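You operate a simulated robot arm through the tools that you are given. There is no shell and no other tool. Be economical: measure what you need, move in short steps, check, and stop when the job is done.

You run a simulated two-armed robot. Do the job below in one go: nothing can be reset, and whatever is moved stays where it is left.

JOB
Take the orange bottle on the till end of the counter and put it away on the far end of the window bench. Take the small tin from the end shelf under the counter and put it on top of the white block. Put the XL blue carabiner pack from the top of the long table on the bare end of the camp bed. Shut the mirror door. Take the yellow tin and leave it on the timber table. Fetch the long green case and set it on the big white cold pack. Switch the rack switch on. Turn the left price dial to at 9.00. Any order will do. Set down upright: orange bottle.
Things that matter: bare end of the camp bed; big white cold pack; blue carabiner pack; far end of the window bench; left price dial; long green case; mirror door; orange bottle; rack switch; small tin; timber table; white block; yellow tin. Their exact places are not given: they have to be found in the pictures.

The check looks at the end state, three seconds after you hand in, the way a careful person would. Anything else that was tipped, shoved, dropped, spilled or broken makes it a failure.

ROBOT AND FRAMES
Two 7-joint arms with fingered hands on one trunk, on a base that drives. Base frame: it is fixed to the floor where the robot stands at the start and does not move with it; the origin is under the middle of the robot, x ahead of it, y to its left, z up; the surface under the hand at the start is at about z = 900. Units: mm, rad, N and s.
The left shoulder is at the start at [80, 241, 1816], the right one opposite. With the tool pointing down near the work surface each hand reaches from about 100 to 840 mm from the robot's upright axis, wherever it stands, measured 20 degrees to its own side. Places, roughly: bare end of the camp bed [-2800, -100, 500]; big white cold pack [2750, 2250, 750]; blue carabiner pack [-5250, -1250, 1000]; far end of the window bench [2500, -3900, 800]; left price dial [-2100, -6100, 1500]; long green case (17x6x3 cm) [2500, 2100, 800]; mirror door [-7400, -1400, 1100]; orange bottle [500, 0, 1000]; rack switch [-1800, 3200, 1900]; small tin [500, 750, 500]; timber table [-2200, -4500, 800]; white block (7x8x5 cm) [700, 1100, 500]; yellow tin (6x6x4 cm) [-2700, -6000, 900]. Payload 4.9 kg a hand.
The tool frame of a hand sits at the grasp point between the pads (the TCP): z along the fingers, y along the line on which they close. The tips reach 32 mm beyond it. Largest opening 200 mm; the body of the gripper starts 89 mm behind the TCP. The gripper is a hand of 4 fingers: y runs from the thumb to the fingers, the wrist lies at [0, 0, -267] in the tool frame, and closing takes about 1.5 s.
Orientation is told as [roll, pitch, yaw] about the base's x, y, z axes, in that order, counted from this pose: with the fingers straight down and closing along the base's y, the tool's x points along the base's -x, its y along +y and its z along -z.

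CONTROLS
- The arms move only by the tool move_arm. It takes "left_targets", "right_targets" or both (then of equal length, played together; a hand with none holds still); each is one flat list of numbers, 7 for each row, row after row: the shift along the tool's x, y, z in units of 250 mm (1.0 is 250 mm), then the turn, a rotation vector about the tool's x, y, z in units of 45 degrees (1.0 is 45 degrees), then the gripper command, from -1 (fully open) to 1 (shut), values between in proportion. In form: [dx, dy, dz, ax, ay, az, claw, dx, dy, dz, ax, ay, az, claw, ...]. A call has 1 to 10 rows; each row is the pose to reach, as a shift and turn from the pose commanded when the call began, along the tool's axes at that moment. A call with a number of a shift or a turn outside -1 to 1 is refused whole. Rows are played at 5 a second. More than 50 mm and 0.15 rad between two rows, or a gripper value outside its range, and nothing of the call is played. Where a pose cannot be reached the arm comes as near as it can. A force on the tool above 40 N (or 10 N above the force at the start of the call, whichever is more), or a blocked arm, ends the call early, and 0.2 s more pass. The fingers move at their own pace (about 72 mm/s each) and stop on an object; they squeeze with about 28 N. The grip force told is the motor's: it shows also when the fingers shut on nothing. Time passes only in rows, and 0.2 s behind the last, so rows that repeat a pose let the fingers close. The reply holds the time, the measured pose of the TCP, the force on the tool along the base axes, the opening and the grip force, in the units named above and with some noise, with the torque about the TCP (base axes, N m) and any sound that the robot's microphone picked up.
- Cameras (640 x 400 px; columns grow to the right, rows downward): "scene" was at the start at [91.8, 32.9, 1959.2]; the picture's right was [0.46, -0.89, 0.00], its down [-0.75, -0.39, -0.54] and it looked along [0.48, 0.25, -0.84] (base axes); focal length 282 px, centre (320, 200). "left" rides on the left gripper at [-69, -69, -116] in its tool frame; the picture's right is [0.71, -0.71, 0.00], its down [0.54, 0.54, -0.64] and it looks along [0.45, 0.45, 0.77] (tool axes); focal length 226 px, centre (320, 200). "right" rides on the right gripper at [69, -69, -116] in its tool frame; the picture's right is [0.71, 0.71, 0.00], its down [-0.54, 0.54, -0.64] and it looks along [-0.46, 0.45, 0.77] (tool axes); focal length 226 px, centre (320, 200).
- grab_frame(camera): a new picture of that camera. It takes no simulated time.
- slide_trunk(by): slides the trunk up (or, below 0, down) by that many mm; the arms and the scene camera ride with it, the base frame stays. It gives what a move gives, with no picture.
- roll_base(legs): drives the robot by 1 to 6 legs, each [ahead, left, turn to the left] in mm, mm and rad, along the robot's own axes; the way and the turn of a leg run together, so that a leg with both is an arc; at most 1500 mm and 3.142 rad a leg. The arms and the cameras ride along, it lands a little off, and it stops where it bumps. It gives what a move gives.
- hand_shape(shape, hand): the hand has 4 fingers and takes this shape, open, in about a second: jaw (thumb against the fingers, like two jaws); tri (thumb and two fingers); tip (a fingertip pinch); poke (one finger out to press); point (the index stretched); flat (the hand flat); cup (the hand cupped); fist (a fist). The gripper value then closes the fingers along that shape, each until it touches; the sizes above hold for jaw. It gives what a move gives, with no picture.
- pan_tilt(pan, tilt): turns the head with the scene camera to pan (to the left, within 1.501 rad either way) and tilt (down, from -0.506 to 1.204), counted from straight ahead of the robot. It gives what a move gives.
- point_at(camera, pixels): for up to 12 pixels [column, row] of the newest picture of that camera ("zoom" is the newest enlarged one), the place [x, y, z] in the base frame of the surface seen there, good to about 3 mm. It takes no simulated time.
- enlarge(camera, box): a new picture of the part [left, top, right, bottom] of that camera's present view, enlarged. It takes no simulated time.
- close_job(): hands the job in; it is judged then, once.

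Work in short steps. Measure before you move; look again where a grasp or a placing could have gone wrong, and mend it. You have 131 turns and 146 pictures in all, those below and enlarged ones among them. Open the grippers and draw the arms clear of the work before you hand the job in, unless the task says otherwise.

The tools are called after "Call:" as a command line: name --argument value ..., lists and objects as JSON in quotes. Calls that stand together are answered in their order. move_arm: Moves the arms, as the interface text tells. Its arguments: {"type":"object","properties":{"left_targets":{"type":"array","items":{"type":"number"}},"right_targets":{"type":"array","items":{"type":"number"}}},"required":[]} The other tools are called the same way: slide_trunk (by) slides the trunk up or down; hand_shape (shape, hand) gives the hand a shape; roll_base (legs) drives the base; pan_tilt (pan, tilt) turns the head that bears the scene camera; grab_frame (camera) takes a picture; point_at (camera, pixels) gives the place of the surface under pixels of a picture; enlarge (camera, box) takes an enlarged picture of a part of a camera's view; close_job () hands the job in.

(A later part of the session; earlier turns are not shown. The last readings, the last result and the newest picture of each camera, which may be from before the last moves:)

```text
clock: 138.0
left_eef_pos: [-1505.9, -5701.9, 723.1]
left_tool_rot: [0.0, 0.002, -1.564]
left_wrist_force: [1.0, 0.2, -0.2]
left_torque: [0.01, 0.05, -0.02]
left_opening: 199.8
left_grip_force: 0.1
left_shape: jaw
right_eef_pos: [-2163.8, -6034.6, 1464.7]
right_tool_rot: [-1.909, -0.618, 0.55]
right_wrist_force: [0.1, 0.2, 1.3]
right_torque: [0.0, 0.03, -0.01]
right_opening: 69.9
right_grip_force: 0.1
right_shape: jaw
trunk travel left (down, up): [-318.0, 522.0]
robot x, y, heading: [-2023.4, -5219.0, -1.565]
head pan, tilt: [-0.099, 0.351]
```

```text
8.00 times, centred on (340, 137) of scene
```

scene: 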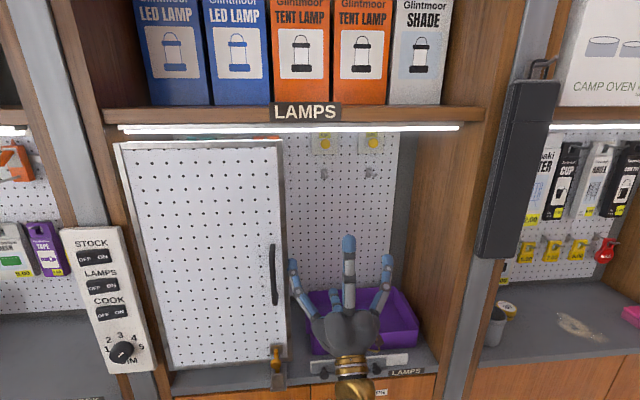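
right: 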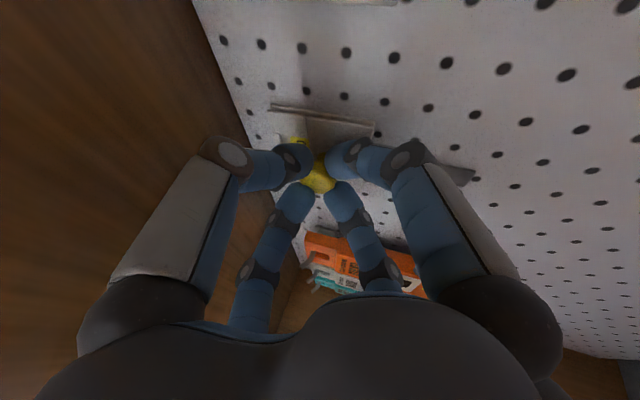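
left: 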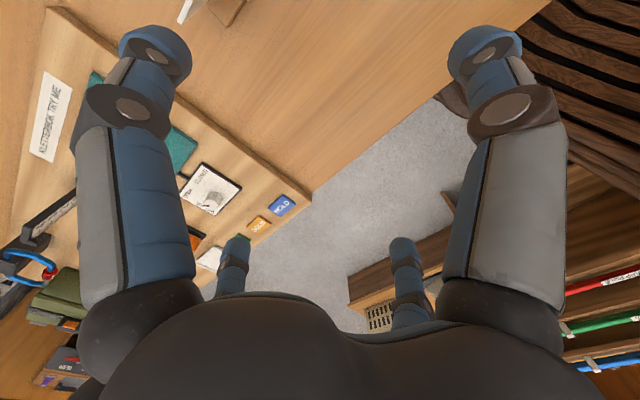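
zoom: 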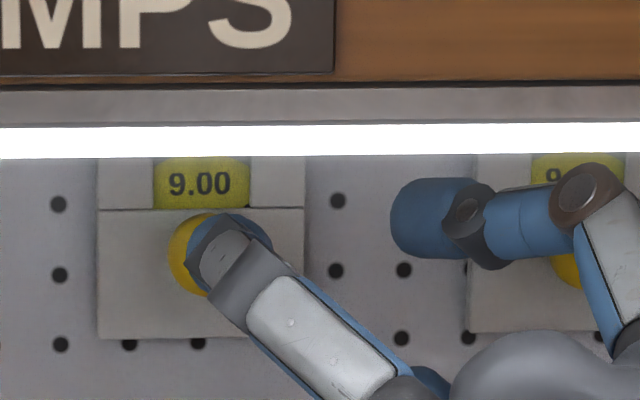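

9.00 is centred. I retreat straight back 200 mm and unroll the hand.

Call:
move_arm --right_targets '[-0.068, 0, -0.145, 0, 0, 0, 0.3, -0.136, 0, -0.29, 0, 0, 0, 0.3, -0.204, 0, -0.435, 0, 0, 0, 0.3, -0.272, 0, -0.58, 0, 0, 0, 0.3, -0.34, 0, -0.725, 0.07, 0, 0.15, 0.3, -0.34, 0, -0.725, 0.14, 0, 0.3, 0.3, -0.34, 0, -0.725, 0.21, 0, 0.45, 0.3, -0.34, 0, -0.725, 0.28, 0, 0.6, 0.3, -0.34, 0, -0.725, 0.35, 0, 0.75, 0.3, -0.34, 0, -0.725, 0.42, 0, 0.9, 0.3]'

Call:
pan_tilt --pan -0.7 --tilt 0.6

Call:
grab_frame --camera "scene"

```text
clock: 140.2
left_eef_pos: [-1503.6, -5700.1, 723.4]
left_tool_rot: [-0.002, 0.0, -1.564]
left_wrist_force: [-0.4, -0.6, -0.8]
left_torque: [0.01, 0.0, -0.01]
left_opening: 199.9
left_grip_force: 0.1
left_shape: jaw
right_eef_pos: [-2159.4, -5851.1, 1466.9]
right_tool_rot: [-2.916, -1.121, 1.371]
right_wrist_force: [0.1, -0.5, -0.5]
right_torque: [0.01, -0.03, -0.02]
right_opening: 69.7
right_grip_force: 0.1
right_shape: jaw
right hand out of reach, approached as far as the arm can: row 5, 6, 7, 8, 9, 10
trunk travel left (down, up): [-318.0, 522.0]
robot x, y, heading: [-2026.4, -5217.9, -1.565]
head pan, tilt: [-0.099, 0.351]
```

```text
clock: 141.2
left_eef_pos: [-1505.4, -5699.3, 722.5]
left_tool_rot: [0.0, -0.001, -1.563]
left_wrist_force: [-0.3, -0.6, 0.1]
left_torque: [0.03, 0.02, -0.02]
left_opening: 200.1
left_grip_force: 0.0
left_shape: jaw
right_eef_pos: [-2159.6, -5851.2, 1467.6]
right_tool_rot: [-2.912, -1.122, 1.368]
right_wrist_force: [0.7, -0.5, -0.6]
right_torque: [-0.01, 0.0, 0.01]
right_opening: 69.9
right_grip_force: 0.0
right_shape: jaw
trunk travel left (down, up): [-318.0, 522.0]
robot x, y, heading: [-2024.3, -5221.4, -1.565]
head pan, tilt: [-0.7, 0.6]
```

```text
92 pictures are left
```

scene: 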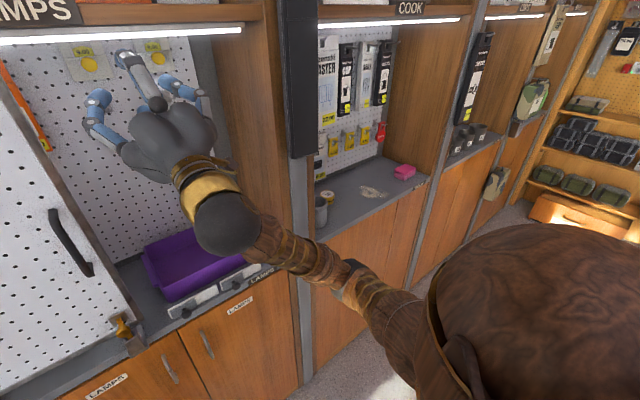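

The tin is at (325,197) in the next bay. I first bring the right hand back to pointing down outside the shelf, in three steps.

Call:
move_arm --right_targets '[0.11, 0, -0.05, 0, 0.125, 0, 0.3, 0.22, 0, -0.1, 0, 0.25, 0, 0.3, 0.33, 0, -0.15, 0, 0.375, 0, 0.3, 0.44, 0, -0.2, 0, 0.5, 0, 0.3, 0.55, 0, -0.25, 0, 0.625, 0, 0.3, 0.66, 0, -0.3, 0, 0.75, 0, 0.3, 0.77, 0, -0.35, 0, 0.875, 0, 0.3, 0.87, 0, -0.406, 0, 1, 0, 0.3]'

Call:
move_arm --right_targets '[0.017, 0, -0.047, 0, 0.125, 0, 0.3, 0.034, 0, -0.094, 0, 0.25, 0, 0.3, 0.05, 0, -0.14, 0, 0.375, 0, 0.3, 0.07, 0, -0.19, 0, 0.5, 0, 0.3, 0.085, 0, -0.235, 0, 0.625, 0, 0.3, 0.1, 0, -0.28, 0, 0.75, 0, 0.3, 0.12, 0, -0.33, 0, 0.875, 0, 0.3, 0.137, 0, -0.376, 0, 1, 0, 0.3]'

```text
clock: 143.0
left_eef_pos: [-1506.0, -5700.6, 721.6]
left_tool_rot: [0.0, 0.0, -1.564]
left_wrist_force: [-0.4, -0.5, -0.4]
left_torque: [0.02, 0.03, -0.01]
left_opening: 199.8
left_grip_force: 0.1
left_shape: jaw
right_eef_pos: [-2178.4, -5863.4, 1227.0]
right_tool_rot: [-0.278, -1.209, -1.303]
right_wrist_force: [0.1, -0.6, 0.6]
right_torque: [0.02, 0.03, -0.04]
right_opening: 70.0
right_grip_force: 0.0
right_shape: jaw
right hand out of reach, approached as far as the arm can: row 1, 2, 3, 4, 5, 6, 7, 8
trunk travel left (down, up): [-318.0, 522.0]
robot x, y, heading: [-2026.0, -5219.4, -1.564]
head pan, tilt: [-0.7, 0.6]
```

```text
clock: 144.8
left_eef_pos: [-1506.4, -5701.2, 723.7]
left_tool_rot: [-0.001, 0.0, -1.564]
left_wrist_force: [-0.3, -0.2, -0.2]
left_torque: [-0.04, 0.03, -0.01]
left_opening: 200.0
left_grip_force: 0.1
left_shape: jaw
right_eef_pos: [-2179.9, -5763.4, 1228.7]
right_tool_rot: [-0.109, -0.43, -1.517]
right_wrist_force: [-0.1, -1.0, 0.6]
right_torque: [0.02, 0.02, 0.01]
right_opening: 70.0
right_grip_force: 0.0
right_shape: jaw
trunk travel left (down, up): [-318.0, 522.0]
robot x, y, heading: [-2028.7, -5216.6, -1.562]
head pan, tilt: [-0.7, 0.6]
```

I finish levelling the right hand to vertical and draw it back 60 mm; then drive right to face the COOK bay.

Call:
move_arm --right_targets '[0.05, 0, -0.025, -0.035, 0.137, 0.017, 0.3, 0.11, 0, -0.05, -0.07, 0.274, 0.034, 0.3, 0.16, 0, -0.075, -0.105, 0.411, 0.052, 0.3, 0.218, 0, -0.1, -0.139, 0.548, 0.069, 0.3]'

Call:
roll_base --legs '[[0, -480, 0], [60, 0, 0]]'

Call:
pan_tilt --pan -0.25 --tilt 0.6

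Call:
grab_frame --camera "scene"

```text
clock: 145.8
left_eef_pos: [-1505.8, -5700.2, 722.0]
left_tool_rot: [0.0, 0.0, -1.564]
left_wrist_force: [-0.5, 0.0, 0.7]
left_torque: [-0.03, -0.04, -0.02]
left_opening: 200.1
left_grip_force: 0.1
left_shape: jaw
right_eef_pos: [-2180.4, -5704.9, 1229.5]
right_tool_rot: [0.019, -0.005, -1.593]
right_wrist_force: [-1.3, -0.1, 0.4]
right_torque: [0.0, -0.03, -0.05]
right_opening: 69.9
right_grip_force: 0.0
right_shape: jaw
trunk travel left (down, up): [-318.0, 522.0]
robot x, y, heading: [-2018.9, -5217.1, -1.569]
head pan, tilt: [-0.7, 0.6]
```

```text
clock: 149.2
left_eef_pos: [-1980.8, -5759.2, 725.3]
left_tool_rot: [0.0, 0.002, -1.561]
left_wrist_force: [0.0, 15.1, 5.4]
left_torque: [-0.6, -0.03, 0.02]
left_opening: 199.5
left_grip_force: 0.1
left_shape: jaw
right_eef_pos: [-2655.3, -5765.7, 1230.6]
right_tool_rot: [0.02, -0.009, -1.591]
right_wrist_force: [0.4, -0.4, 0.2]
right_torque: [0.07, -0.04, 0.01]
right_opening: 69.7
right_grip_force: 0.0
right_shape: jaw
trunk travel left (down, up): [-318.0, 522.0]
robot x, y, heading: [-2501.4, -5280.2, -1.56]
head pan, tilt: [-0.7, 0.6]
```

```text
clock: 150.1
left_eef_pos: [-1979.4, -5760.1, 723.3]
left_tool_rot: [0.0, -0.001, -1.56]
left_wrist_force: [-1.3, 11.5, -1.4]
left_torque: [-0.05, 0.01, -0.04]
left_opening: 199.6
left_grip_force: 0.0
left_shape: jaw
right_eef_pos: [-2655.5, -5765.2, 1230.2]
right_tool_rot: [0.02, -0.011, -1.591]
right_wrist_force: [0.2, -0.3, -1.1]
right_torque: [0.0, 0.02, -0.01]
right_opening: 70.0
right_grip_force: 0.1
right_shape: jaw
trunk travel left (down, up): [-318.0, 522.0]
robot x, y, heading: [-2501.4, -5281.8, -1.561]
head pan, tilt: [-0.25, 0.6]
```

```text
91 pictures are left
```

scene: 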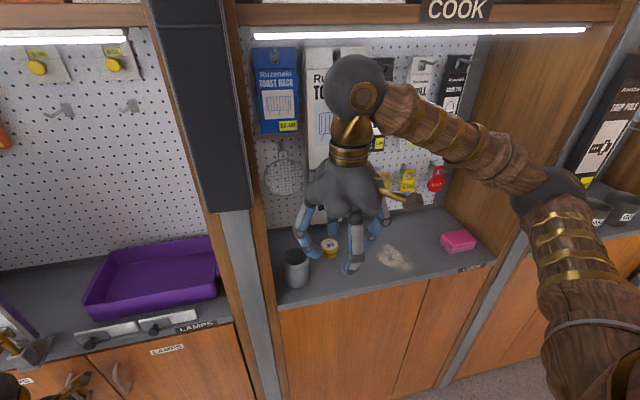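

The left hand touches a cabinet handle lightly (11 N); I draw it back. The tin is at (330,248); I measure it.

Call:
move_arm --left_targets '[0.19, 0, 0, 0, 0, 0, -0.4, 0.38, 0, 0, 0, 0, 0, 0, 0.5, 0, 0, 0, 0, 0, 0, 0.5, 0, 0, 0, 0, 0, 0]'

Call:
enlarge --camera "scene" --box '[270, 210, 390, 290]'

Call:
point_at --camera "scene" --pixels '[[330, 242], [330, 254], [322, 243], [338, 247], [345, 265], [297, 254], [330, 270], [356, 262]]'

```text
clock: 151.1
left_eef_pos: [-1982.0, -5636.5, 725.5]
left_tool_rot: [0.001, 0.0, -1.56]
left_wrist_force: [0.7, 0.0, 0.3]
left_torque: [0.02, 0.0, 0.02]
left_opening: 100.3
left_grip_force: 0.1
left_shape: jaw
right_eef_pos: [-2656.4, -5767.8, 1228.8]
right_tool_rot: [0.02, -0.006, -1.594]
right_wrist_force: [-0.1, -0.2, -0.4]
right_torque: [0.0, 0.0, 0.0]
right_opening: 69.9
right_grip_force: 0.0
right_shape: jaw
trunk travel left (down, up): [-318.0, 522.0]
robot x, y, heading: [-2501.9, -5280.7, -1.56]
head pan, tilt: [-0.25, 0.6]
```

```text
5.00 times, centred on (330, 250) of scene
```

zoom: 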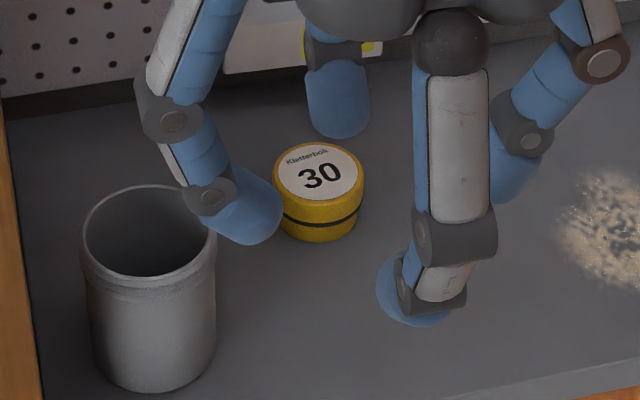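

```text
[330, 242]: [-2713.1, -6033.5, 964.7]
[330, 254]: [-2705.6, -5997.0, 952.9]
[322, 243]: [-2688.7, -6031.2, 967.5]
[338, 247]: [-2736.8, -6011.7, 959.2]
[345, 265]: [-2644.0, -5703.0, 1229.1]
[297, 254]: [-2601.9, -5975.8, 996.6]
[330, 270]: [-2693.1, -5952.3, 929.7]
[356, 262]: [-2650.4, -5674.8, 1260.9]
```

Tin centre about (−2711, −6025), top 966, shelf 929. I lower the hand outside to z≈1060, then slide forward under the shelf toward it.

Call:
move_arm --right_targets '[0, 0, 0.17, 0, 0, 0, 0, 0, 0, 0.34, 0, 0, 0, 0, 0, -0.03, 0.51, 0, 0, 0, 0.1, 0, -0.06, 0.66, 0, 0, 0, 0.1, -0.18, -0.09, 0.66, 0, 0, 0, 0.1, -0.36, -0.12, 0.66, 0, 0, 0, 0.1, -0.54, -0.15, 0.66, 0, 0, 0, 0.1, -0.72, -0.17, 0.66, 0, 0, 0, 0.1, -0.9, -0.19, 0.66, 0, 0, 0, 0.1]'

Call:
grab_frame --camera "right"

```text
clock: 153.1
left_eef_pos: [-1982.1, -5636.8, 724.2]
left_tool_rot: [0.0, 0.002, -1.563]
left_wrist_force: [0.1, -0.2, 0.6]
left_torque: [-0.01, -0.01, 0.02]
left_opening: 100.1
left_grip_force: 0.0
left_shape: jaw
right_eef_pos: [-2705.5, -5993.7, 1064.7]
right_tool_rot: [0.019, -0.008, -1.593]
right_wrist_force: [0.0, -0.7, -1.2]
right_torque: [0.03, -0.01, -0.02]
right_opening: 90.2
right_grip_force: 0.0
right_shape: jaw
trunk travel left (down, up): [-318.0, 522.0]
robot x, y, heading: [-2501.9, -5282.4, -1.563]
head pan, tilt: [-0.25, 0.6]
```

```text
89 pictures are left
```

right: 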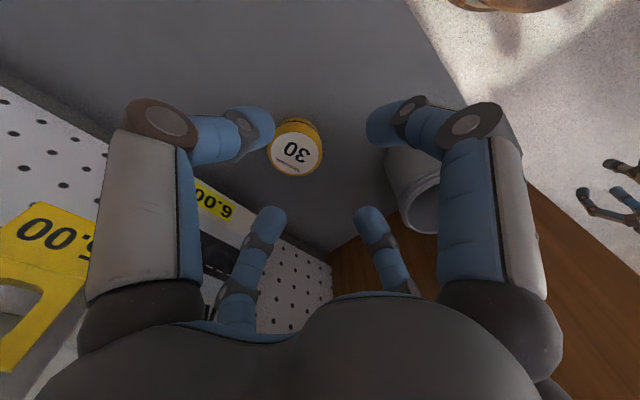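

I check the tin's centre from the wrist camera.

Call:
point_at --camera "right" --pixels '[[296, 153], [272, 150], [320, 150], [296, 134], [296, 172], [410, 190], [420, 235]]'

```text
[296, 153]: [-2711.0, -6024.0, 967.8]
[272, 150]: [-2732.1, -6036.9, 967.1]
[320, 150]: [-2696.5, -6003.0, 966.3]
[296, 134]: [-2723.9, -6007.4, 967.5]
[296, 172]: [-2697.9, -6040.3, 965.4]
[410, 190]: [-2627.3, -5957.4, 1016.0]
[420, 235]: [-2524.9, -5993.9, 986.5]
```

Centre (−2712, −6022). I move over it, go down to z≈966 and close.

Call:
move_arm --right_targets '[-0.114, -0.024, 0, 0, 0, 0, 0.1, -0.114, -0.024, 0.15, 0, 0, 0, 0.1, -0.114, -0.024, 0.3, 0, 0, 0, 0.1, -0.114, -0.024, 0.392, 0, 0, 0, 0.1, -0.114, -0.024, 0.392, 0, 0, 0, 1, -0.114, -0.024, 0.392, 0, 0, 0, 1, -0.114, -0.024, 0.392, 0, 0, 0, 1, -0.114, -0.024, 0.392, 0, 0, 0, 1]'

Call:
grab_frame --camera "right"

```text
clock: 154.9
left_eef_pos: [-1982.2, -5636.0, 724.6]
left_tool_rot: [0.001, 0.002, -1.562]
left_wrist_force: [-0.6, -0.2, 0.0]
left_torque: [0.02, -0.01, -0.01]
left_opening: 100.0
left_grip_force: 0.1
left_shape: jaw
right_eef_pos: [-2709.4, -6021.0, 966.6]
right_tool_rot: [0.02, -0.006, -1.592]
right_wrist_force: [-0.5, 1.0, 0.0]
right_torque: [0.03, 0.03, -0.03]
right_opening: 50.0
right_grip_force: 28.2
right_shape: jaw
trunk travel left (down, up): [-318.0, 522.0]
robot x, y, heading: [-2505.1, -5282.2, -1.566]
head pan, tilt: [-0.25, 0.6]
```

```text
88 pictures are left
```

right: 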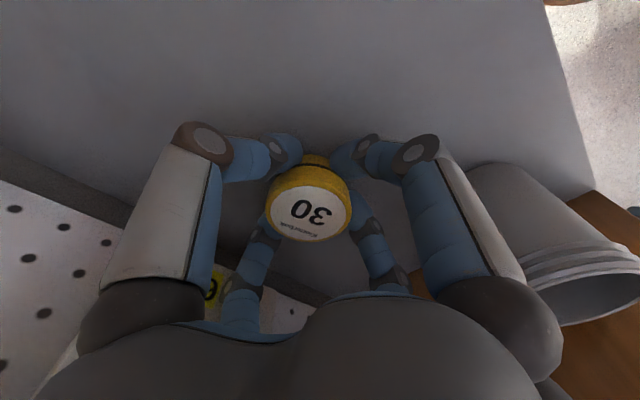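

Gripped (50 mm). I lift 90 mm and draw it back out 240 mm.

Call:
move_arm --right_targets '[0, 0, -0.18, 0, 0, 0, 1, 0, 0, -0.36, 0, 0, 0, 1, 0.18, 0, -0.36, 0, 0, 0, 1, 0.36, 0, -0.36, 0, 0, 0, 1, 0.54, 0, -0.36, 0, 0, 0, 1, 0.72, 0, -0.36, 0, 0, 0, 1, 0.86, 0, -0.36, 0, 0, 0, 1, 1, 0, -0.36, 0, 0, 0, 1]'

Call:
move_arm --right_targets '[0.18, 0, 0, 0, 0, 0, 1, 0.3, 0, -0.1, 0, 0, 0, 1]'

Call:
pan_tilt --pan -1.5 --tilt 0.5

Call:
grab_frame --camera "scene"

```text
clock: 156.7
left_eef_pos: [-1983.7, -5635.5, 724.2]
left_tool_rot: [0.001, -0.001, -1.561]
left_wrist_force: [-0.9, -0.6, 0.1]
left_torque: [-0.02, -0.04, -0.03]
left_opening: 100.0
left_grip_force: 0.1
left_shape: jaw
right_eef_pos: [-2706.9, -5768.9, 1055.3]
right_tool_rot: [0.02, -0.01, -1.592]
right_wrist_force: [0.6, 0.6, -0.2]
right_torque: [0.0, 0.0, 0.01]
right_opening: 50.0
right_grip_force: 28.0
right_shape: jaw
trunk travel left (down, up): [-318.0, 522.0]
robot x, y, heading: [-2504.3, -5276.1, -1.565]
head pan, tilt: [-0.25, 0.6]
```

```text
clock: 157.3
left_eef_pos: [-1982.6, -5635.9, 724.1]
left_tool_rot: [0.0, -0.001, -1.562]
left_wrist_force: [0.0, 0.2, 0.0]
left_torque: [0.0, 0.0, 0.0]
left_opening: 100.0
left_grip_force: 0.0
left_shape: jaw
right_eef_pos: [-2702.5, -5694.8, 1080.1]
right_tool_rot: [0.018, -0.006, -1.591]
right_wrist_force: [0.4, 0.0, -1.2]
right_torque: [0.0, 0.03, 0.02]
right_opening: 49.9
right_grip_force: 27.8
right_shape: jaw
trunk travel left (down, up): [-318.0, 522.0]
robot x, y, heading: [-2503.7, -5283.0, -1.566]
head pan, tilt: [-0.25, 0.6]
```

```text
clock: 158.8
left_eef_pos: [-1983.5, -5636.3, 723.4]
left_tool_rot: [-0.002, 0.0, -1.562]
left_wrist_force: [-0.1, 0.3, 0.2]
left_torque: [0.03, 0.04, -0.03]
left_opening: 100.1
left_grip_force: 0.1
left_shape: jaw
right_eef_pos: [-2703.1, -5695.6, 1079.8]
right_tool_rot: [0.018, -0.007, -1.592]
right_wrist_force: [-0.2, -0.1, -0.4]
right_torque: [0.02, -0.04, 0.01]
right_opening: 50.3
right_grip_force: 27.9
right_shape: jaw
trunk travel left (down, up): [-318.0, 522.0]
robot x, y, heading: [-2500.8, -5279.2, -1.565]
head pan, tilt: [-1.499, 0.499]
```

```text
87 pictures are left
```

scene: 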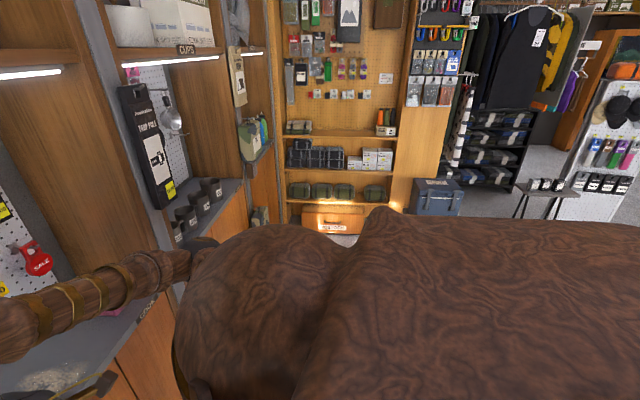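

The tin is held clear. The table is behind me, so I raise the trunk 400 mm to clear its top, then turn left 180°.

Call:
slide_trunk --by 400

Call:
roll_base --legs '[[-60, 0, 0], [0, 0, 1.57], [0, 0, 1.565]]'

Call:
pan_tilt --pan -0.2 --tilt 0.75

Call:
grab_frame --camera "scene"

```text
clock: 162.6
left_eef_pos: [-1982.8, -5635.2, 1125.6]
left_tool_rot: [-0.001, 0.0, -1.562]
left_wrist_force: [0.1, 0.7, -0.4]
left_torque: [0.0, 0.02, 0.03]
left_opening: 100.2
left_grip_force: 0.1
left_shape: jaw
right_eef_pos: [-2701.5, -5694.3, 1479.0]
right_tool_rot: [0.02, -0.005, -1.592]
right_wrist_force: [0.4, -0.9, -1.2]
right_torque: [0.04, -0.03, 0.0]
right_opening: 49.8
right_grip_force: 28.1
right_shape: jaw
trunk travel left (down, up): [-718.0, 122.0]
robot x, y, heading: [-2500.6, -5277.5, -1.56]
head pan, tilt: [-1.499, 0.499]
```

```text
clock: 165.7
left_eef_pos: [-1908.6, -5145.5, 1124.1]
left_tool_rot: [0.001, -0.005, -0.888]
left_wrist_force: [-0.9, 1.8, -0.2]
left_torque: [-0.22, -0.02, 0.01]
left_opening: 100.0
left_grip_force: 0.0
left_shape: jaw
right_eef_pos: [-2437.5, -5637.9, 1480.9]
right_tool_rot: [0.022, -0.01, -0.918]
right_wrist_force: [-0.7, 1.5, 0.5]
right_torque: [-0.11, -0.06, -0.02]
right_opening: 49.9
right_grip_force: 27.7
right_shape: jaw
trunk travel left (down, up): [-718.0, 122.0]
robot x, y, heading: [-2533.5, -5197.1, -0.894]
head pan, tilt: [-1.499, 0.499]
stopped in leg 2: the robot was blocked; the commanded pose is now the measured one
```

```text
clock: 167.2
left_eef_pos: [-1910.6, -5149.7, 1126.5]
left_tool_rot: [-0.002, -0.006, -0.89]
left_wrist_force: [0.4, -0.3, -0.4]
left_torque: [-0.01, -0.03, 0.03]
left_opening: 100.1
left_grip_force: 0.1
left_shape: jaw
right_eef_pos: [-2440.1, -5639.2, 1483.0]
right_tool_rot: [0.023, -0.014, -0.92]
right_wrist_force: [0.3, -0.3, -2.0]
right_torque: [0.0, -0.01, -0.01]
right_opening: 49.8
right_grip_force: 27.9
right_shape: jaw
trunk travel left (down, up): [-718.0, 122.0]
robot x, y, heading: [-2534.6, -5199.7, -0.892]
head pan, tilt: [-0.201, 0.75]
```

```text
86 pictures are left
```

scene: 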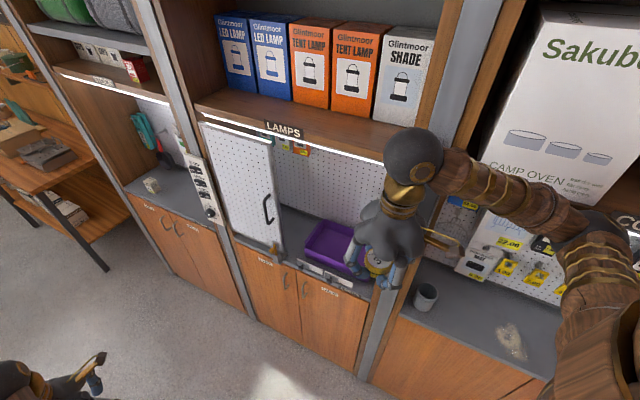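

The turn was blocked in the narrow aisle (robot at (−2534, −5197), heading −0.89). Instead I drive toward +x out to the open floor and serve the table from its east end.

Call:
roll_base --legs '[[400, 500, 0], [530, 660, 0]]'

```text
clock: 169.3
left_eef_pos: [-1651.3, -5230.8, 1128.2]
left_tool_rot: [-0.002, -0.009, -1.007]
left_wrist_force: [0.2, -0.8, -0.7]
left_torque: [0.04, 0.04, 0.02]
left_opening: 100.2
left_grip_force: 0.1
left_shape: jaw
right_eef_pos: [-2236.0, -5657.1, 1483.4]
right_tool_rot: [0.019, -0.016, -1.042]
right_wrist_force: [-0.1, -2.0, 0.1]
right_torque: [0.06, 0.0, -0.02]
right_opening: 49.7
right_grip_force: 28.5
right_shape: jaw
trunk travel left (down, up): [-718.0, 122.0]
robot x, y, heading: [-2277.0, -5208.6, -1.005]
head pan, tilt: [-0.201, 0.75]
stopped in leg 1: the robot was blocked; the commanded pose is now the measured one
```

Blocked again. I look to both sides to find the contact.

Call:
pan_tilt --pan -0.9 --tilt 0.8

Call:
grab_frame --camera "scene"

Call:
pan_tilt --pan 1.4 --tilt 0.8

Call:
grab_frame --camera "scene"

```text
clock: 170.4
left_eef_pos: [-1654.6, -5225.4, 1127.6]
left_tool_rot: [0.001, -0.015, -1.002]
left_wrist_force: [0.1, 0.2, 0.4]
left_torque: [0.0, -0.02, 0.02]
left_opening: 100.2
left_grip_force: 0.0
left_shape: jaw
right_eef_pos: [-2236.4, -5655.2, 1483.9]
right_tool_rot: [0.024, -0.017, -1.032]
right_wrist_force: [1.1, -0.4, -1.1]
right_torque: [0.03, -0.01, -0.02]
right_opening: 49.9
right_grip_force: 27.5
right_shape: jaw
trunk travel left (down, up): [-718.0, 122.0]
robot x, y, heading: [-2275.3, -5213.0, -1.008]
head pan, tilt: [-0.901, 0.799]
```

```text
85 pictures are left
```

scene: 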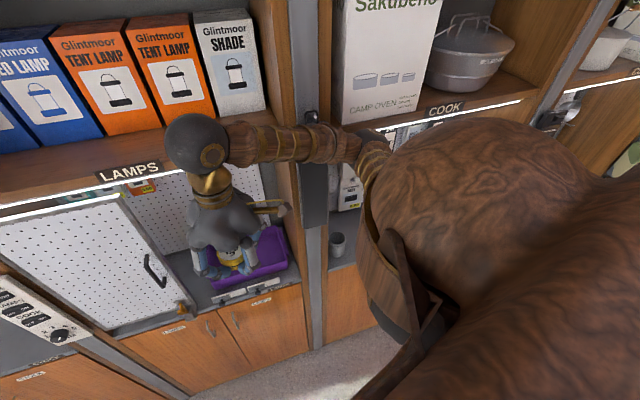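

```text
clock: 172.5
left_eef_pos: [-1653.3, -5225.7, 1128.0]
left_tool_rot: [0.001, -0.011, -1.002]
left_wrist_force: [-0.6, 0.4, 0.5]
left_torque: [-0.02, 0.03, -0.02]
left_opening: 100.3
left_grip_force: 0.1
left_shape: jaw
right_eef_pos: [-2235.5, -5654.6, 1484.4]
right_tool_rot: [0.022, -0.017, -1.034]
right_wrist_force: [-0.3, -0.4, 0.0]
right_torque: [0.06, 0.01, 0.02]
right_opening: 49.8
right_grip_force: 27.7
right_shape: jaw
trunk travel left (down, up): [-718.0, 122.0]
robot x, y, heading: [-2277.3, -5219.3, -1.008]
head pan, tilt: [1.4, 0.799]
```

```text
84 pictures are left
```

scene: 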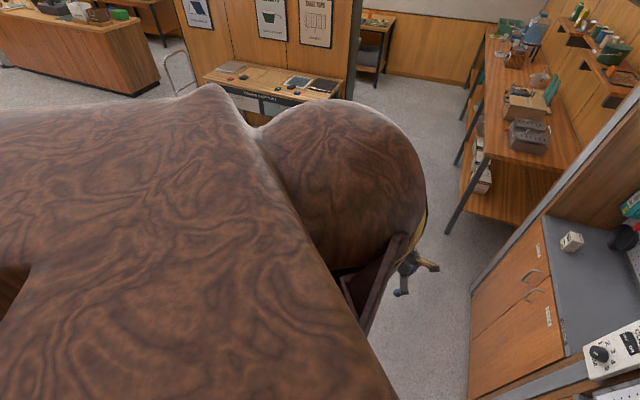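

The right elbow is against the grey post/black box. I move a little toward the table (+y), lower the right hand 250 mm to tuck the elbow.

Call:
roll_base --legs '[[-70, 45, 0]]'

Call:
move_arm --right_targets '[0, 0.05, 0.18, 0, 0, 0, 1, 0, 0.1, 0.36, 0, 0, 0, 1, 0, 0.15, 0.54, 0, 0, 0, 1, 0, 0.2, 0.72, 0, 0, 0, 1, 0, 0.25, 0.9, 0, 0, 0, 1, 0, 0.3, 1, 0, 0, 0, 1]'

Call:
pan_tilt --pan -0.9 --tilt 0.8

Call:
grab_frame --camera "scene"

```text
clock: 173.5
left_eef_pos: [-1646.1, -5199.7, 1125.0]
left_tool_rot: [0.005, 0.007, -0.992]
left_wrist_force: [0.3, -1.1, -0.5]
left_torque: [0.08, -0.05, -0.01]
left_opening: 99.9
left_grip_force: 0.1
left_shape: jaw
right_eef_pos: [-2222.4, -5640.4, 1474.6]
right_tool_rot: [0.027, 0.004, -1.019]
right_wrist_force: [0.0, 0.2, -1.1]
right_torque: [0.09, -0.02, 0.02]
right_opening: 49.8
right_grip_force: 27.7
right_shape: jaw
trunk travel left (down, up): [-718.0, 122.0]
robot x, y, heading: [-2275.3, -5168.4, -0.994]
head pan, tilt: [1.4, 0.799]
stopped in leg 1: the robot was blocked; the commanded pose is now the measured one
```

```text
clock: 174.9
left_eef_pos: [-1646.0, -5193.6, 1123.1]
left_tool_rot: [0.004, 0.002, -0.99]
left_wrist_force: [-0.3, -0.5, 0.5]
left_torque: [0.01, 0.0, -0.01]
left_opening: 100.1
left_grip_force: 0.0
left_shape: jaw
right_eef_pos: [-2151.4, -5589.3, 1228.1]
right_tool_rot: [0.024, -0.001, -1.019]
right_wrist_force: [-0.1, 1.6, -0.6]
right_torque: [0.01, 0.0, 0.02]
right_opening: 49.8
right_grip_force: 28.3
right_shape: jaw
trunk travel left (down, up): [-718.0, 122.0]
robot x, y, heading: [-2270.6, -5173.5, -0.992]
head pan, tilt: [1.4, 0.799]
```

```text
clock: 177.1
left_eef_pos: [-1645.5, -5192.7, 1123.8]
left_tool_rot: [0.001, 0.005, -0.988]
left_wrist_force: [-0.4, -0.3, 0.4]
left_torque: [0.04, 0.01, 0.01]
left_opening: 100.2
left_grip_force: 0.0
left_shape: jaw
right_eef_pos: [-2151.3, -5588.8, 1229.1]
right_tool_rot: [0.025, 0.0, -1.02]
right_wrist_force: [-0.6, 0.2, -0.7]
right_torque: [0.02, -0.03, 0.02]
right_opening: 49.7
right_grip_force: 27.9
right_shape: jaw
trunk travel left (down, up): [-718.0, 122.0]
robot x, y, heading: [-2275.4, -5171.1, -0.988]
head pan, tilt: [-0.901, 0.799]
```

```text
83 pictures are left
```

scene: 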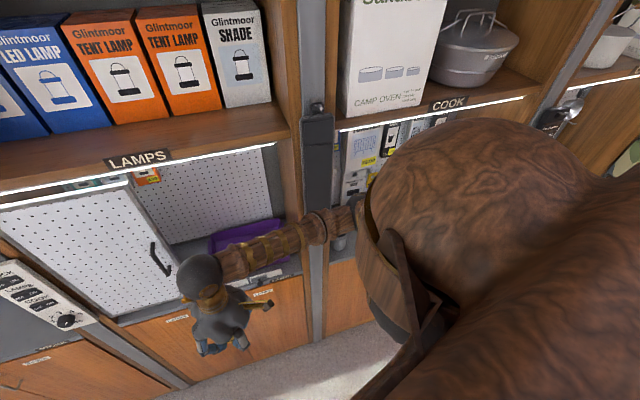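

The back touches the table side, the elbow is now tucked. I move 40 mm off the table, turn back to face the shelves, and sidestep left (+x) along the aisle as I came.

Call:
roll_base --legs '[[35, -22, 0], [10, 0, -0.58], [0, 700, 0], [0, 700, 0]]'

```text
clock: 186.4
left_eef_pos: [-356.9, -5589.4, 1125.7]
left_tool_rot: [0.004, 0.003, -1.571]
left_wrist_force: [-0.4, 0.4, 0.5]
left_torque: [0.01, -0.03, -0.01]
left_opening: 99.9
left_grip_force: 0.1
left_shape: jaw
right_eef_pos: [-996.2, -5645.8, 1229.1]
right_tool_rot: [0.027, 0.002, -1.599]
right_wrist_force: [-0.5, 0.1, -1.2]
right_torque: [0.04, -0.03, 0.01]
right_opening: 49.8
right_grip_force: 26.9
right_shape: jaw
trunk travel left (down, up): [-718.0, 122.0]
robot x, y, heading: [-872.6, -5227.9, -1.57]
head pan, tilt: [-0.901, 0.799]
```

Free of the aisle. I move left 350, back 500, then turn right 90° to face the table's east end.

Call:
roll_base --legs '[[0, 350, 0], [-520, 0, 0], [0, 0, -1.57]]'

Call:
pan_tilt --pan 0.0 --tilt 0.6

Call:
grab_frame --camera "scene"

```text
clock: 190.1
left_eef_pos: [3.3, -5374.4, 1128.8]
left_tool_rot: [0.008, 0.003, -1.547]
left_wrist_force: [-0.9, -0.5, 0.5]
left_torque: [-0.04, -0.04, -0.01]
left_opening: 100.0
left_grip_force: 0.1
left_shape: jaw
right_eef_pos: [-637.3, -5442.6, 1229.0]
right_tool_rot: [0.029, -0.002, -1.577]
right_wrist_force: [-1.2, 0.4, -0.8]
right_torque: [-0.06, -0.05, 0.01]
right_opening: 49.7
right_grip_force: 28.3
right_shape: jaw
trunk travel left (down, up): [-718.0, 122.0]
robot x, y, heading: [-512.7, -5024.1, -1.548]
head pan, tilt: [-0.901, 0.799]
stopped in leg 2: the robot was blocked; the commanded pose is now the measured one
```

```text
clock: 191.3
left_eef_pos: [10.4, -5377.0, 1123.8]
left_tool_rot: [0.004, 0.003, -1.545]
left_wrist_force: [0.3, -0.3, 0.1]
left_torque: [0.07, -0.04, -0.03]
left_opening: 100.1
left_grip_force: 0.1
left_shape: jaw
right_eef_pos: [-628.4, -5447.1, 1228.9]
right_tool_rot: [0.024, 0.002, -1.574]
right_wrist_force: [-0.2, -0.2, -1.3]
right_torque: [0.06, -0.04, 0.0]
right_opening: 49.7
right_grip_force: 27.4
right_shape: jaw
trunk travel left (down, up): [-718.0, 122.0]
robot x, y, heading: [-511.2, -5023.1, -1.544]
head pan, tilt: [0.0, 0.6]
```

```text
82 pictures are left
```

scene: 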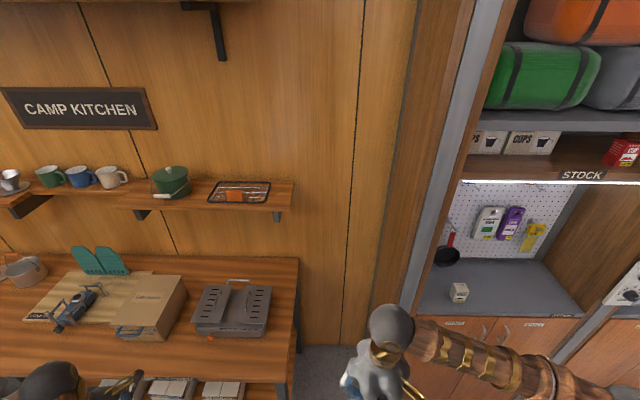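

Something blocks behind here too. I go 60 ahead and turn right to face −x, to look at it.

Call:
roll_base --legs '[[50, 0, 0], [0, 0, -1.59]]'

Call:
pan_tilt --pan -0.4 --tilt 0.7

Call:
grab_frame --camera "scene"

```text
clock: 196.1
left_eef_pos: [-870.9, -5590.3, 1124.8]
left_tool_rot: [0.001, 0.001, -3.135]
left_wrist_force: [-0.4, -0.4, 0.1]
left_torque: [0.02, 0.0, -0.03]
left_opening: 99.8
left_grip_force: 0.1
left_shape: jaw
right_eef_pos: [-929.0, -4950.0, 1229.3]
right_tool_rot: [0.024, 0.001, 3.118]
right_wrist_force: [-0.1, -0.5, -1.7]
right_torque: [-0.01, -0.01, 0.0]
right_opening: 49.6
right_grip_force: 28.0
right_shape: jaw
trunk travel left (down, up): [-718.0, 122.0]
robot x, y, heading: [-508.7, -5075.9, -3.13]
head pan, tilt: [0.0, 0.6]
```

```text
clock: 197.0
left_eef_pos: [-871.1, -5589.2, 1125.6]
left_tool_rot: [0.003, 0.001, -3.136]
left_wrist_force: [-0.3, -0.1, -0.7]
left_torque: [-0.04, -0.02, 0.03]
left_opening: 100.3
left_grip_force: 0.2
left_shape: jaw
right_eef_pos: [-929.5, -4949.5, 1229.0]
right_tool_rot: [0.026, 0.0, 3.118]
right_wrist_force: [0.1, 0.7, -1.2]
right_torque: [0.04, -0.02, -0.01]
right_opening: 49.8
right_grip_force: 27.8
right_shape: jaw
trunk travel left (down, up): [-718.0, 122.0]
robot x, y, heading: [-511.1, -5074.3, -3.134]
head pan, tilt: [-0.4, 0.7]
```

```text
81 pictures are left
```

scene: 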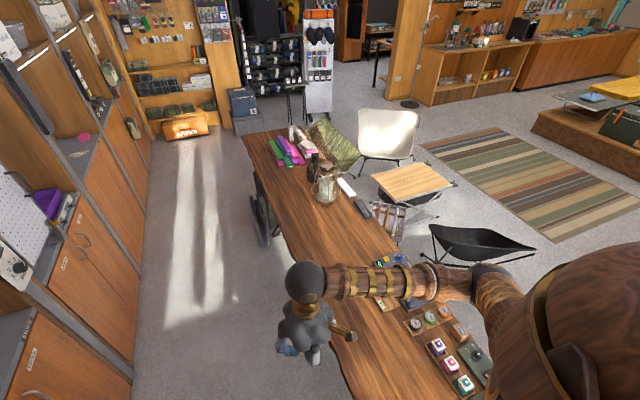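

The timber table lies just right-ahead; its left strip is bare around (320,250). I measure it.

Call:
point_at --camera "scene" --pixels '[[300, 230], [270, 165], [355, 375], [405, 385], [430, 395], [260, 170], [350, 250], [380, 340], [265, 220], [440, 350]]'

```text
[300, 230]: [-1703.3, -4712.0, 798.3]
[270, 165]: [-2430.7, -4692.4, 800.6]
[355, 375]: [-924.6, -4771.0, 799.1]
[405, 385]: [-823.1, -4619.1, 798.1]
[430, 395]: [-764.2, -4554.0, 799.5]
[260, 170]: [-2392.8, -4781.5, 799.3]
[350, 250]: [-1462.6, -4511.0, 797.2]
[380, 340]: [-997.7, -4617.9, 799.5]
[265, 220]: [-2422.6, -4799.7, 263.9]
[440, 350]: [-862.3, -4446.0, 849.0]
```

The strip at (−1100, −4700, 799) is bare and in reach. I move the right hand over it.

Call:
move_arm --right_targets '[-0.1, -0.15, 0, 0, 0, 0, 1, -0.2, -0.3, 0, 0, 0, 0, 1, -0.3, -0.45, 0, 0, 0, 0, 1, -0.4, -0.6, 0, 0, 0, 0, 1, -0.5, -0.75, 0, 0, 0, 0, 1, -0.6, -0.88, 0, 0, 0, 0, 1, -0.68, -1, 0, 0, 0, 0, 1]'

Call:
slide_trunk --by -200

Call:
grab_frame --camera "right"

```text
clock: 198.6
left_eef_pos: [-872.7, -5588.7, 1125.9]
left_tool_rot: [0.003, 0.003, -3.135]
left_wrist_force: [-0.3, -0.1, -1.1]
left_torque: [0.0, 0.0, -0.02]
left_opening: 100.0
left_grip_force: 0.1
left_shape: jaw
right_eef_pos: [-1093.8, -4694.4, 1222.2]
right_tool_rot: [0.024, -0.001, 3.118]
right_wrist_force: [-1.1, 0.1, -0.6]
right_torque: [0.0, 0.0, -0.03]
right_opening: 49.6
right_grip_force: 27.8
right_shape: jaw
trunk travel left (down, up): [-718.0, 122.0]
robot x, y, heading: [-513.9, -5074.0, -3.139]
head pan, tilt: [-0.4, 0.7]
```

```text
clock: 200.7
left_eef_pos: [-871.4, -5589.8, 924.6]
left_tool_rot: [0.003, 0.002, -3.135]
left_wrist_force: [0.2, 0.0, -0.1]
left_torque: [-0.01, -0.04, -0.01]
left_opening: 100.2
left_grip_force: 0.1
left_shape: jaw
right_eef_pos: [-1092.7, -4695.5, 1021.7]
right_tool_rot: [0.024, 0.0, 3.12]
right_wrist_force: [0.8, -0.1, -0.5]
right_torque: [0.03, -0.02, -0.05]
right_opening: 49.5
right_grip_force: 27.9
right_shape: jaw
trunk travel left (down, up): [-518.0, 322.0]
robot x, y, heading: [-513.8, -5074.1, -3.133]
head pan, tilt: [-0.4, 0.7]
```

```text
80 pictures are left
```

right: 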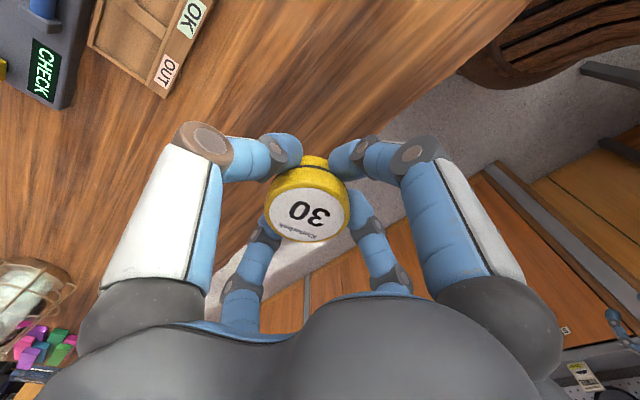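

I nudge 30 mm further onto the table, lower to z≈838 and release.

Call:
move_arm --right_targets '[0, -0.12, 0.05, 0, 0, 0, 1, 0, -0.12, 0.23, 0, 0, 0, 1, 0, -0.12, 0.41, 0, 0, 0, 1, 0, -0.12, 0.57, 0, 0, 0, 1, 0, -0.12, 0.68, 0, 0, 0, 1, 0, -0.12, 0.735, 0, 0, 0, 1, 0, -0.12, 0.735, 0, 0, 0, 1]'

```text
clock: 202.3
left_eef_pos: [-871.7, -5589.8, 924.8]
left_tool_rot: [0.003, 0.002, -3.136]
left_wrist_force: [0.7, 0.2, -0.2]
left_torque: [-0.02, -0.01, 0.01]
left_opening: 100.2
left_grip_force: 0.1
left_shape: jaw
right_eef_pos: [-1093.9, -4670.6, 837.2]
right_tool_rot: [0.026, 0.0, 3.119]
right_wrist_force: [0.2, 0.3, -1.0]
right_torque: [0.01, -0.02, -0.01]
right_opening: 49.7
right_grip_force: 28.2
right_shape: jaw
trunk travel left (down, up): [-518.0, 322.0]
robot x, y, heading: [-511.7, -5072.8, -3.134]
head pan, tilt: [-0.4, 0.7]
```

At placing height; 2 mm more down, then open and rise.

Call:
move_arm --right_targets '[0, 0, 0.008, 0, 0, 0, 1, 0, 0, 0.008, 0, 0, 0, 0.2, 0, 0, 0.008, 0, 0, 0, 0, 0, 0, 0.008, 0, 0, 0, 0, 0, 0, -0.17, 0, 0, 0, 0, 0, 0, -0.35, 0, 0, 0, 0, 0, 0, -0.53, 0, 0, 0, 0, 0, 0, -0.71, 0, 0, 0, 0, 0, 0, -0.85, 0, 0, 0, 0]'

Call:
grab_frame --camera "right"

```text
clock: 204.3
left_eef_pos: [-872.6, -5588.8, 926.1]
left_tool_rot: [0.001, 0.001, -3.137]
left_wrist_force: [-0.2, 0.0, 0.1]
left_torque: [-0.02, -0.04, 0.01]
left_opening: 99.9
left_grip_force: 0.0
left_shape: jaw
right_eef_pos: [-1093.8, -4665.5, 1050.3]
right_tool_rot: [0.025, 0.0, 3.118]
right_wrist_force: [-0.4, -0.8, -0.8]
right_torque: [-0.03, -0.02, 0.03]
right_opening: 99.7
right_grip_force: 0.1
right_shape: jaw
trunk travel left (down, up): [-518.0, 322.0]
robot x, y, heading: [-511.0, -5073.9, -3.135]
head pan, tilt: [-0.4, 0.7]
```

```text
79 pictures are left
```

right: 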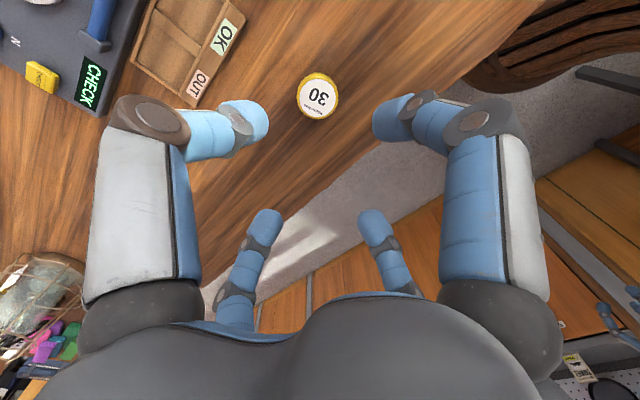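

The yellow tin stands on the table. Next the far room; I raise the arm's trunk height later. I look right (north) for the way between table end and partition.

Call:
pan_tilt --pan -1.3 --tilt 0.55

Call:
grab_frame --camera "scene"

```text
clock: 205.5
left_eef_pos: [-872.3, -5589.5, 926.3]
left_tool_rot: [0.005, 0.001, -3.137]
left_wrist_force: [0.5, -0.6, 0.3]
left_torque: [0.0, 0.01, 0.01]
left_opening: 100.1
left_grip_force: 0.1
left_shape: jaw
right_eef_pos: [-1093.1, -4665.8, 1050.3]
right_tool_rot: [0.026, 0.001, 3.118]
right_wrist_force: [0.8, 0.7, 0.1]
right_torque: [0.0, -0.02, -0.02]
right_opening: 99.8
right_grip_force: 0.1
right_shape: jaw
trunk travel left (down, up): [-518.0, 322.0]
robot x, y, heading: [-511.2, -5070.4, -3.133]
head pan, tilt: [-1.3, 0.55]
```

```text
78 pictures are left
```

scene: 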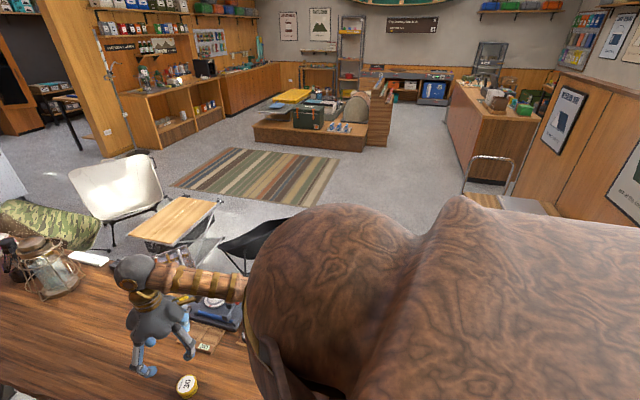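

Call:
point_at --camera "scene" --pixels '[[300, 150], [250, 265], [460, 192], [485, 185], [380, 145], [190, 145], [120, 150], [262, 70], [290, 97], [225, 180], [120, 215], [380, 190]]'

Call:
enlarge --camera "scene" --box '[230, 60, 410, 160]'

```text
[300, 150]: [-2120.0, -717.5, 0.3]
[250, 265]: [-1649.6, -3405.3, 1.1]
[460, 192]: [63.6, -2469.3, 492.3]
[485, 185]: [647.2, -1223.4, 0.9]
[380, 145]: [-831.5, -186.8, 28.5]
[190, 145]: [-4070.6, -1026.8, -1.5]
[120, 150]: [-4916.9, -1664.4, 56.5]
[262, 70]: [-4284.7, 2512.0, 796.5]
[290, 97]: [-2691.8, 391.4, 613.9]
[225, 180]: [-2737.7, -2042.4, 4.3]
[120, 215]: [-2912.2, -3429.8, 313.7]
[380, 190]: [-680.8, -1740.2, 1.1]
```

```text
3.56 times, centred on (320, 110) of scene
```

zoom: 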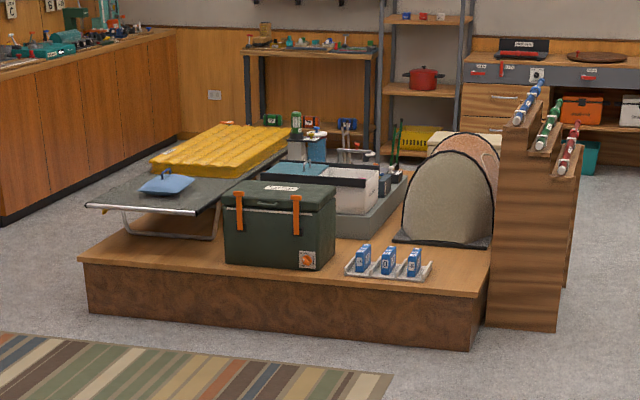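

Route: tuck the right hand, raise the trunk, step back to x≈−380 and sidestep right (north) past the table end and dolly to y≈−1800.

Call:
move_arm --right_targets '[0.12, 0.15, -0.05, 0, 0, 0, 0, 0.24, 0.3, -0.1, 0, 0, 0, 0, 0.36, 0.45, -0.1, 0, 0, 0, 0, 0.48, 0.6, -0.1, 0, 0, 0, 0, 0.6, 0.75, -0.1, 0, 0, 0, 0, 0.72, 0.9, -0.1, 0, 0, 0, 0, 0.8, 1, -0.1, 0, 0, 0, 0]'

Call:
slide_trunk --by 200

Call:
roll_base --legs '[[-130, 0, 0], [0, -1300, 0], [100, 0, 0], [0, -1400, 0], [0, -600, 0]]'

Call:
pan_tilt --pan -0.3 --tilt 0.4

Call:
grab_frame --camera "scene"

```text
clock: 207.1
left_eef_pos: [-871.6, -5590.2, 925.7]
left_tool_rot: [0.003, 0.002, -3.136]
left_wrist_force: [-0.6, -1.4, -0.3]
left_torque: [0.02, -0.01, 0.02]
left_opening: 100.3
left_grip_force: 0.1
left_shape: jaw
right_eef_pos: [-897.6, -4920.2, 1081.4]
right_tool_rot: [0.024, 0.0, 3.119]
right_wrist_force: [0.4, 0.5, 0.0]
right_torque: [0.01, 0.04, -0.03]
right_opening: 100.0
right_grip_force: 0.1
right_shape: jaw
trunk travel left (down, up): [-518.0, 322.0]
robot x, y, heading: [-508.2, -5071.5, -3.135]
head pan, tilt: [-1.3, 0.55]
```

```text
clock: 209.3
left_eef_pos: [-871.7, -5589.3, 1124.6]
left_tool_rot: [0.003, 0.001, -3.136]
left_wrist_force: [-0.1, 0.5, 1.0]
left_torque: [0.02, -0.02, -0.03]
left_opening: 100.1
left_grip_force: 0.2
left_shape: jaw
right_eef_pos: [-898.3, -4918.4, 1282.5]
right_tool_rot: [0.024, 0.0, 3.118]
right_wrist_force: [0.6, 0.4, 0.3]
right_torque: [0.02, -0.05, 0.0]
right_opening: 99.8
right_grip_force: 0.0
right_shape: jaw
trunk travel left (down, up): [-718.0, 122.0]
robot x, y, heading: [-510.8, -5076.6, -3.134]
head pan, tilt: [-1.3, 0.55]
```

```text
clock: 212.9
left_eef_pos: [-669.2, -5320.7, 1122.1]
left_tool_rot: [0.0, 0.006, -3.05]
left_wrist_force: [0.4, -0.9, -0.8]
left_torque: [0.05, 0.04, 0.02]
left_opening: 99.9
left_grip_force: 0.1
left_shape: jaw
right_eef_pos: [-754.6, -4654.8, 1282.5]
right_tool_rot: [0.02, 0.001, -3.079]
right_wrist_force: [0.1, -0.4, 0.4]
right_torque: [0.07, 0.01, 0.03]
right_opening: 100.0
right_grip_force: 0.1
right_shape: jaw
trunk travel left (down, up): [-718.0, 122.0]
robot x, y, heading: [-359.9, -4775.2, -3.061]
head pan, tilt: [-1.3, 0.55]
stopped in leg 2: the robot was blocked; the commanded pose is now the measured one
```

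```text
clock: 214.2
left_eef_pos: [-670.6, -5317.1, 1124.1]
left_tool_rot: [0.001, 0.003, -3.048]
left_wrist_force: [0.7, -1.7, 0.5]
left_torque: [0.0, 0.04, -0.02]
left_opening: 100.1
left_grip_force: 0.1
left_shape: jaw
right_eef_pos: [-754.2, -4650.5, 1282.6]
right_tool_rot: [0.023, -0.001, -3.08]
right_wrist_force: [0.4, -0.1, -0.3]
right_torque: [0.04, 0.0, 0.03]
right_opening: 100.0
right_grip_force: 0.0
right_shape: jaw
trunk travel left (down, up): [-718.0, 122.0]
robot x, y, heading: [-356.3, -4772.9, -3.057]
head pan, tilt: [-0.3, 0.4]
```

```text
76 pictures are left
```

scene: 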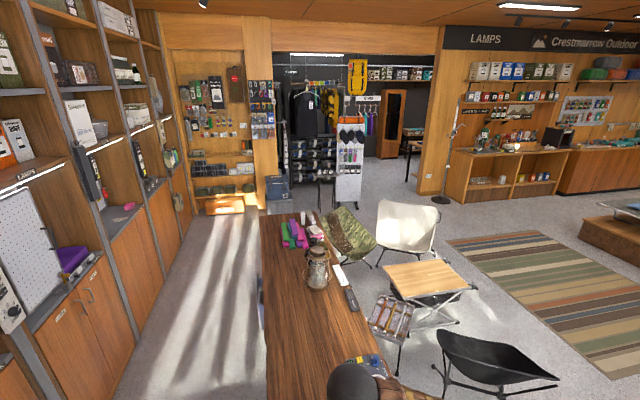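

The table end blocks here. The south aisle is known to be passable by sidestepping, and leads west to the far room, so I go back, face the shelves and sidestep west to x≈−3750.

Call:
roll_base --legs '[[0, 320, 0], [0, 0, 1.487], [160, 0, 0], [0, -1100, 0], [0, -1150, 0], [0, -1150, 0]]'

Call:
pan_tilt --pan -1.5 --tilt 0.5

Call:
grab_frame --camera "scene"

```text
clock: 237.2
left_eef_pos: [-3219.8, -5648.9, 1123.9]
left_tool_rot: [0.001, 0.003, -1.553]
left_wrist_force: [-0.6, -0.3, 0.6]
left_torque: [0.01, -0.01, -0.03]
left_opening: 100.1
left_grip_force: 0.2
left_shape: jaw
right_eef_pos: [-3890.7, -5683.6, 1280.8]
right_tool_rot: [0.024, 0.001, -1.584]
right_wrist_force: [-0.1, -0.2, -0.6]
right_torque: [-0.01, 0.02, 0.0]
right_opening: 100.1
right_grip_force: 0.0
right_shape: jaw
trunk travel left (down, up): [-718.0, 122.0]
robot x, y, heading: [-3744.0, -5296.4, -1.557]
head pan, tilt: [-0.3, 0.4]
```

```text
clock: 238.6
left_eef_pos: [-3221.0, -5650.6, 1125.0]
left_tool_rot: [0.005, 0.003, -1.552]
left_wrist_force: [-0.8, -0.3, -0.1]
left_torque: [-0.02, 0.02, 0.0]
left_opening: 100.1
left_grip_force: 0.2
left_shape: jaw
right_eef_pos: [-3892.9, -5684.7, 1281.0]
right_tool_rot: [0.024, 0.0, -1.584]
right_wrist_force: [0.0, 0.0, 0.8]
right_torque: [0.03, 0.05, 0.0]
right_opening: 99.8
right_grip_force: 0.0
right_shape: jaw
trunk travel left (down, up): [-718.0, 122.0]
robot x, y, heading: [-3734.0, -5295.2, -1.556]
head pan, tilt: [-1.499, 0.499]
```

```text
75 pictures are left
```

scene: 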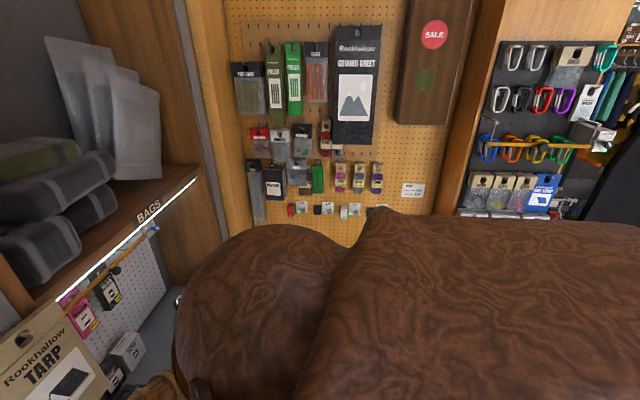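

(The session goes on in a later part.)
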